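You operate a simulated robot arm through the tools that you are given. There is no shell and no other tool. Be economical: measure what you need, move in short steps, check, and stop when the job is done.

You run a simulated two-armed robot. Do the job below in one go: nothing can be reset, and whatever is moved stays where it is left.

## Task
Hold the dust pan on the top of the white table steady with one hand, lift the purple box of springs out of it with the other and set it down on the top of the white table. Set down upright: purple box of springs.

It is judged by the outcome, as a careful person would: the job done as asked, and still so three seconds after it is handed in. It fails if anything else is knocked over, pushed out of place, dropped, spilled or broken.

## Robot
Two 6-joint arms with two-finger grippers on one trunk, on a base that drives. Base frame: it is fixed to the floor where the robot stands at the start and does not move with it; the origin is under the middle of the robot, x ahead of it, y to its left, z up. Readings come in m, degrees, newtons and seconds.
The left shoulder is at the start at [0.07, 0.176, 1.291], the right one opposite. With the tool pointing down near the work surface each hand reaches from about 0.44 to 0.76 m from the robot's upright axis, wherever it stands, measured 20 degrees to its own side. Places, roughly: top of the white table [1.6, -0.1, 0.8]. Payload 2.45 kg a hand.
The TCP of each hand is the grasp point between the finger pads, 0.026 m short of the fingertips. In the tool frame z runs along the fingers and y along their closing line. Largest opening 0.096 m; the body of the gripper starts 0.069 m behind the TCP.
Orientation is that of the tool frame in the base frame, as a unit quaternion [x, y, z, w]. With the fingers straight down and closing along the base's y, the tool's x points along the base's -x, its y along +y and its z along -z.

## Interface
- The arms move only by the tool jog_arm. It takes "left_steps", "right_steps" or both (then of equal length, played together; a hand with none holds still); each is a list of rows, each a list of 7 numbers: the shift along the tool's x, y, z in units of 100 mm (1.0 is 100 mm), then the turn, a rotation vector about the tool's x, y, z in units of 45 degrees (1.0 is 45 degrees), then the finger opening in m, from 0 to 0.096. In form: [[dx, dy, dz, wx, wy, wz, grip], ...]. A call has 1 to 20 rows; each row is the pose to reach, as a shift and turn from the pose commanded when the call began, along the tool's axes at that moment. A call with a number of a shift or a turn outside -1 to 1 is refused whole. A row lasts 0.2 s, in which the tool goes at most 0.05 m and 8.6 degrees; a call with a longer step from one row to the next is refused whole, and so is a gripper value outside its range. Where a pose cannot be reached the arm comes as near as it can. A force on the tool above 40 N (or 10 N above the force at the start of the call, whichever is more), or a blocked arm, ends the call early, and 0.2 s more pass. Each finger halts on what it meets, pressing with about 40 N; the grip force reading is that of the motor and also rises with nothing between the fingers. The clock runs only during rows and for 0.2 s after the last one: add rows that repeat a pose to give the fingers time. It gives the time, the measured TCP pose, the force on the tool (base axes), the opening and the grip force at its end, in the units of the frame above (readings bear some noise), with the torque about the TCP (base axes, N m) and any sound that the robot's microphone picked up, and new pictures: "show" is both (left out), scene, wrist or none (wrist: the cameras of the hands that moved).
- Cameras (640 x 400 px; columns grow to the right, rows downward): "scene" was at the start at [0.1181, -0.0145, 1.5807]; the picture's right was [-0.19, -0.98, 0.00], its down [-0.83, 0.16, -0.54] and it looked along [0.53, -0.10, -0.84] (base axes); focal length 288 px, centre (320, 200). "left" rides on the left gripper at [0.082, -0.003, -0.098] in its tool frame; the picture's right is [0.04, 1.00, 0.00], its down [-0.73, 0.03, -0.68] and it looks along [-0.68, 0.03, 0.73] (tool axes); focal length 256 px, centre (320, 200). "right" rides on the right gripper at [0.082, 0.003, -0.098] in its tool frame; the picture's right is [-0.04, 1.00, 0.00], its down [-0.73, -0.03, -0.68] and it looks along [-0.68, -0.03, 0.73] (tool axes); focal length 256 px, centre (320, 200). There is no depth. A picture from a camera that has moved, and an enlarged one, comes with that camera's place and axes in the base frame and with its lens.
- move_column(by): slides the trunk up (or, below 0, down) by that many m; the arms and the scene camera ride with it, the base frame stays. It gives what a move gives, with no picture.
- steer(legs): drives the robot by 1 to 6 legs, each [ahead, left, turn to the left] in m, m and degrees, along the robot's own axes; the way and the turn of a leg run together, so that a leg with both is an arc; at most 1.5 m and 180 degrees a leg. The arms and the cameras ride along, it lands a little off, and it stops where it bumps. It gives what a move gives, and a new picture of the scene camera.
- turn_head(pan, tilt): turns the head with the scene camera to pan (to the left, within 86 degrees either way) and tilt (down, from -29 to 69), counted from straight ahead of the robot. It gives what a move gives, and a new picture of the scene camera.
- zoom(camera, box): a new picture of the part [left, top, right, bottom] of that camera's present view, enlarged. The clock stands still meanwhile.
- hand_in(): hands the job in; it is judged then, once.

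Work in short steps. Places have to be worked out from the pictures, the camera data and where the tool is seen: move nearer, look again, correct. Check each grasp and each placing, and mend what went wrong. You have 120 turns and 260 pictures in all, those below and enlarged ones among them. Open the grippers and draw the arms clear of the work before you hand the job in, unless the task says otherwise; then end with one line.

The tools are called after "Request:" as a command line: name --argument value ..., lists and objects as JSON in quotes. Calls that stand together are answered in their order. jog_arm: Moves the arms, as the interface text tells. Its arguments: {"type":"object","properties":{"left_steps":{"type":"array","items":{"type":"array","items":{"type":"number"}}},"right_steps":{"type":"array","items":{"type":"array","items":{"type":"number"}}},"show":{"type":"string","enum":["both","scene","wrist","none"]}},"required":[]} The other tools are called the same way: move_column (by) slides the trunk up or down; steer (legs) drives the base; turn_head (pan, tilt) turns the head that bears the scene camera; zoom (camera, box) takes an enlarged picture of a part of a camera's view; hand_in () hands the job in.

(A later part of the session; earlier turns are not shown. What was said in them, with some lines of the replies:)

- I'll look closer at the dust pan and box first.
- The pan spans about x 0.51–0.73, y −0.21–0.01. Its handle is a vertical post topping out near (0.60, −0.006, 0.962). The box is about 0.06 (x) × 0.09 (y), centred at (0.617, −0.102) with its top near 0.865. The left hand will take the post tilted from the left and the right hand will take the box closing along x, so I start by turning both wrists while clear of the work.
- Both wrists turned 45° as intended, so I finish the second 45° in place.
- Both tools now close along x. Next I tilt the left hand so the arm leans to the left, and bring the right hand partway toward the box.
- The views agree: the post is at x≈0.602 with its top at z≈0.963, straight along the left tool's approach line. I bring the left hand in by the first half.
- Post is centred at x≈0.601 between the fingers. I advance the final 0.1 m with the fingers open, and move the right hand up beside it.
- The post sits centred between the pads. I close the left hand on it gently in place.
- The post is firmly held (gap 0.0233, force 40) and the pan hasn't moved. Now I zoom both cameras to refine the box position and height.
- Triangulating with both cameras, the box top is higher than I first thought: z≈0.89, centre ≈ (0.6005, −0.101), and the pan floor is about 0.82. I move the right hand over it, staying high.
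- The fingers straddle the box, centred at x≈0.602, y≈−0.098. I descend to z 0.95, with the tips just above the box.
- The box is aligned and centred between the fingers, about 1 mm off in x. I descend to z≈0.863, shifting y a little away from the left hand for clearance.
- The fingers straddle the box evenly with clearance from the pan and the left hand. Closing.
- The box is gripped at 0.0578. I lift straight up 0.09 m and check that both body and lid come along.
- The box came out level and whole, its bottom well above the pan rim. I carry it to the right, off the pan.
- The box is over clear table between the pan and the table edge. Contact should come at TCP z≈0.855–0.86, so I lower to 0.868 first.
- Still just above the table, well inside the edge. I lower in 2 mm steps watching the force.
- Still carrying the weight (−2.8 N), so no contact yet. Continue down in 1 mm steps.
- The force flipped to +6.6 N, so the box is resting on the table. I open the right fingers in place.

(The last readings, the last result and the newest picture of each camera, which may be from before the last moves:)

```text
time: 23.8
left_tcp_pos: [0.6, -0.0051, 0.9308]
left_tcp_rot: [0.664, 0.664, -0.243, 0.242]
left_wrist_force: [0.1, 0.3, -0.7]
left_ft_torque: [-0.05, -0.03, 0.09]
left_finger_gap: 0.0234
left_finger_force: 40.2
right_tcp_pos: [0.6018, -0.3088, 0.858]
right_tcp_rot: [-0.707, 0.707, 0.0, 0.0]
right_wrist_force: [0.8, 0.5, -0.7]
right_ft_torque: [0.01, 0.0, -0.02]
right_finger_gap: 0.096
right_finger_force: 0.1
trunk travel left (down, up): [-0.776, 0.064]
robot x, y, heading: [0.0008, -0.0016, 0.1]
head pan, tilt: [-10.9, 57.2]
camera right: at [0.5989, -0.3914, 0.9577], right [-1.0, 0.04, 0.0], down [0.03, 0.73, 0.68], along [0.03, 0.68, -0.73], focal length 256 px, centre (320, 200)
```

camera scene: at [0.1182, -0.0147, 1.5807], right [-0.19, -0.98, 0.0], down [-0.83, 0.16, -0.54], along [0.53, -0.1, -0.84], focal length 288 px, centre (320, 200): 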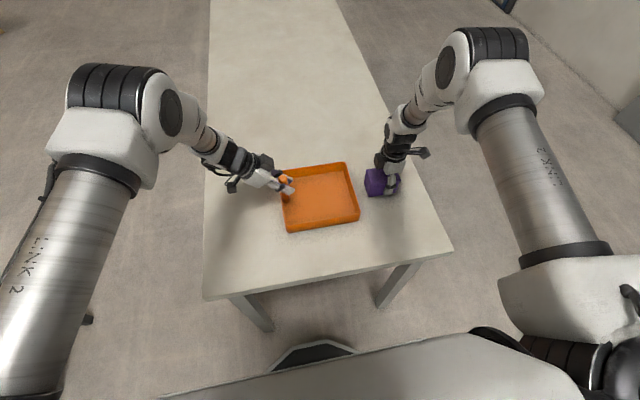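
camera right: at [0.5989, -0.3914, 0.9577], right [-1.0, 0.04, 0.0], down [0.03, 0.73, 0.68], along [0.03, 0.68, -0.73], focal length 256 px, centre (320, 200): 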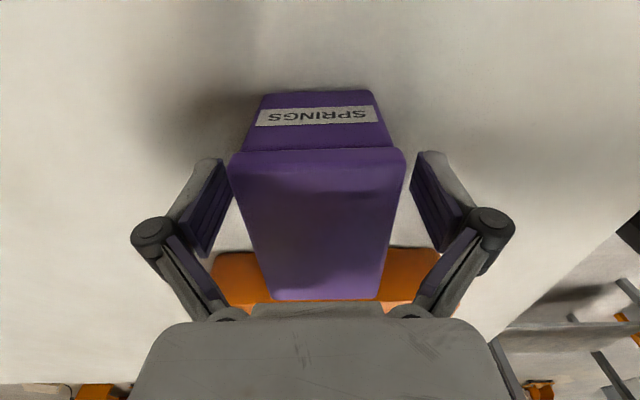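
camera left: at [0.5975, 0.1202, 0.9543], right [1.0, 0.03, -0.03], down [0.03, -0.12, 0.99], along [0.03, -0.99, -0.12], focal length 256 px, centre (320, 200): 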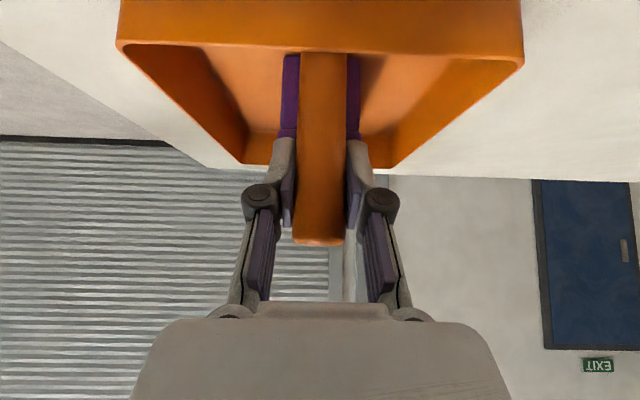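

The box is released and stands level. I lift the right hand straight up and release the post with the left; the pan rests on the table.

Request:
jog_arm --right_steps '[[0, 0, -0.15, 0, 0, 0, 0.096], [0, 0, -0.35, 0, 0, 0, 0.096], [0, 0, -0.6, 0, 0, 0, 0.096], [0, 0, -0.8, 0, 0, 0, 0.096], [0, 0, -1.0, 0, 0, 0, 0.096], [0, 0, -1.0, 0, 0, 0, 0.096]]' --show "scene"

Request:
jog_arm --left_steps '[[0, 0, 0, 0, 0, 0, 0.03], [0, 0, 0, 0, 0, 0, 0.045], [0, 0, 0, 0, 0, 0, 0.07], [0, 0, 0, 0, 0, 0, 0.096], [0, 0, 0, 0, 0, 0, 0.096]]' --show "wrist"

```text
time: 25.2
left_tcp_pos: [0.601, -0.0059, 0.931]
left_tcp_rot: [0.664, 0.664, -0.243, 0.242]
left_wrist_force: [0.2, 0.0, 0.9]
left_ft_torque: [-0.01, 0.03, -0.05]
left_finger_gap: 0.0233
left_finger_force: 39.8
right_tcp_pos: [0.602, -0.3095, 0.9581]
right_tcp_rot: [-0.707, 0.708, 0.001, 0.0]
right_wrist_force: [-0.7, -0.2, 0.0]
right_ft_torque: [-0.01, 0.0, 0.02]
right_finger_gap: 0.0962
right_finger_force: 0.0
trunk travel left (down, up): [-0.776, 0.064]
robot x, y, heading: [0.0015, 0.002, -0.2]
head pan, tilt: [-10.9, 57.2]
camera scene: at [0.1183, -0.0144, 1.5808], right [-0.19, -0.98, 0.0], down [-0.83, 0.16, -0.54], along [0.53, -0.1, -0.84], focal length 288 px, centre (320, 200)
```

scene: 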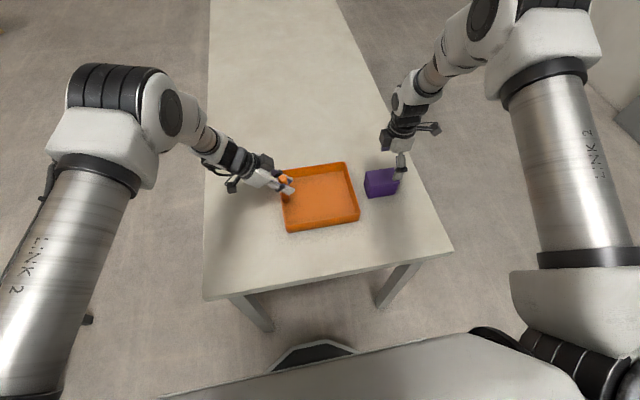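

```text
time: 26.4
left_tcp_pos: [0.6006, -0.0053, 0.9315]
left_tcp_rot: [0.664, 0.664, -0.244, 0.243]
left_wrist_force: [-0.3, 0.1, -0.5]
left_ft_torque: [0.0, 0.02, -0.01]
left_finger_gap: 0.096
left_finger_force: 0.0
right_tcp_pos: [0.6011, -0.3098, 0.9564]
right_tcp_rot: [-0.707, 0.707, -0.001, 0.0]
right_wrist_force: [-0.2, -0.1, 0.2]
right_ft_torque: [0.02, 0.03, -0.03]
right_finger_gap: 0.0961
right_finger_force: 0.0
trunk travel left (down, up): [-0.776, 0.064]
robot x, y, heading: [0.0011, 0.0011, 0.0]
head pan, tilt: [-10.9, 57.2]
camera left: at [0.5977, 0.1201, 0.9542], right [1.0, 0.03, -0.03], down [0.03, -0.12, 0.99], along [0.03, -0.99, -0.12], focal length 256 px, centre (320, 200)
```

left: 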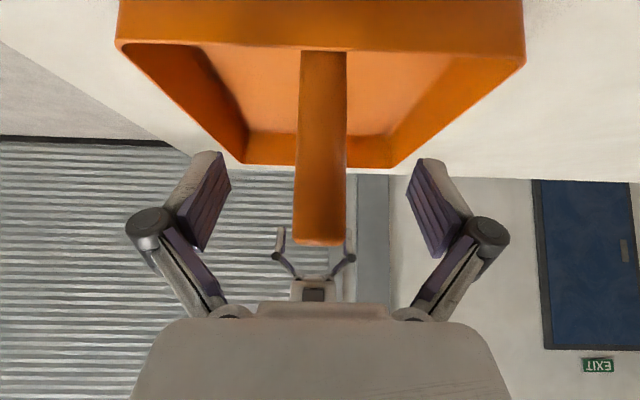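

Both hands are open and clear. I withdraw the left hand back along its approach and raise the right further.

Request:
jog_arm --left_steps '[[0, 0, -0.2, 0, 0, 0, 0.096], [0, 0, -0.4, 0, 0, 0, 0.096], [0, 0, -0.6, 0, 0, 0, 0.096], [0, 0, -0.8, 0, 0, 0, 0.096], [0, 0, -1.0, 0, 0, 0, 0.096], [0, 0, -1.0, 0, 0, 0, 0.096]]' --right_steps '[[0, 0, -0.2, 0, 0, 0, 0.096], [0, 0, -0.4, 0, 0, 0, 0.096], [0.1, 0, -0.6, 0, 0, 0, 0.096], [0.2, 0, -0.8, 0, 0, 0, 0.096], [0.3, 0, -1.0, 0, 0, 0, 0.096], [0.4, 0, -1.0, 0, 0, 0, 0.096]]' --show "none"

Request:
jog_arm --left_steps '[[0, 0, -0.2, 0, 0, 0, 0.096], [0, 0, -0.4, 0, 0, 0, 0.096], [0, 0, -0.6, 0, 0, 0, 0.096], [0, 0, -0.8, 0, 0, 0, 0.096], [0, 0, -0.8, 0, 0, 0, 0.096]]' --show "scene"

Request:
zoom --camera "scene" --box '[250, 120, 450, 245]'

```text
time: 27.8
left_tcp_pos: [0.6004, 0.0596, 1.0082]
left_tcp_rot: [0.663, 0.665, -0.243, 0.242]
left_wrist_force: [-0.4, 0.3, 0.2]
left_ft_torque: [-0.01, 0.02, 0.03]
left_finger_gap: 0.0957
left_finger_force: 0.1
right_tcp_pos: [0.6008, -0.35, 1.057]
right_tcp_rot: [-0.707, 0.707, 0.001, 0.0]
right_wrist_force: [-0.2, 0.4, -0.5]
right_ft_torque: [-0.01, 0.02, 0.01]
right_finger_gap: 0.0961
right_finger_force: 0.2
trunk travel left (down, up): [-0.776, 0.064]
robot x, y, heading: [0.0018, 0.0033, -0.1]
head pan, tilt: [-10.9, 57.2]
```

```text
time: 29.0
left_tcp_pos: [0.5999, 0.1118, 1.0687]
left_tcp_rot: [0.664, 0.664, -0.244, 0.242]
left_wrist_force: [0.2, -0.6, -0.1]
left_ft_torque: [0.01, 0.01, 0.01]
left_finger_gap: 0.0961
left_finger_force: 0.0
right_tcp_pos: [0.6006, -0.3492, 1.0575]
right_tcp_rot: [0.708, -0.707, 0.0, 0.001]
right_wrist_force: [0.3, 0.4, 0.1]
right_ft_torque: [0.02, -0.01, 0.0]
right_finger_gap: 0.096
right_finger_force: 0.2
trunk travel left (down, up): [-0.776, 0.064]
robot x, y, heading: [0.0001, 0.0012, -0.0]
head pan, tilt: [-10.9, 57.2]
camera scene: at [0.1186, -0.0149, 1.5807], right [-0.19, -0.98, 0.0], down [-0.83, 0.16, -0.54], along [0.53, -0.1, -0.84], focal length 288 px, centre (320, 200)
```

scene: 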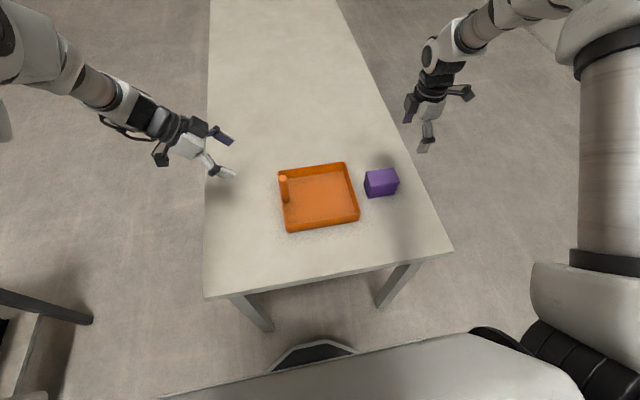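

```text
3.20 times, centred on (350, 182) of scene
camera zoom: at [0.1186, -0.0149, 1.5807], right [-0.19, -0.98, 0.0], down [-0.83, 0.16, -0.54], along [0.53, -0.1, -0.84], focal length 922 px, centre (224, 256)
```

zoom: 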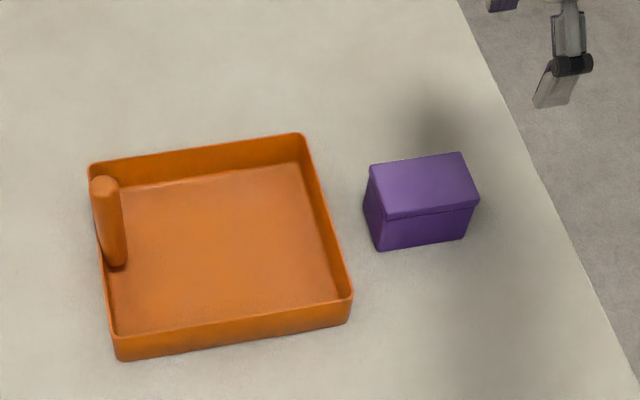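

The box stands upright on the table, the pan hasn't moved, and both hands are open and clear, so I hand in.

Request:
hand_in

```text
The job is handed in.
```

I held the dust pan steady by its handle with the left hand while the right lifted out the purple box of springs, which now stands upright on the white table beside the pan.
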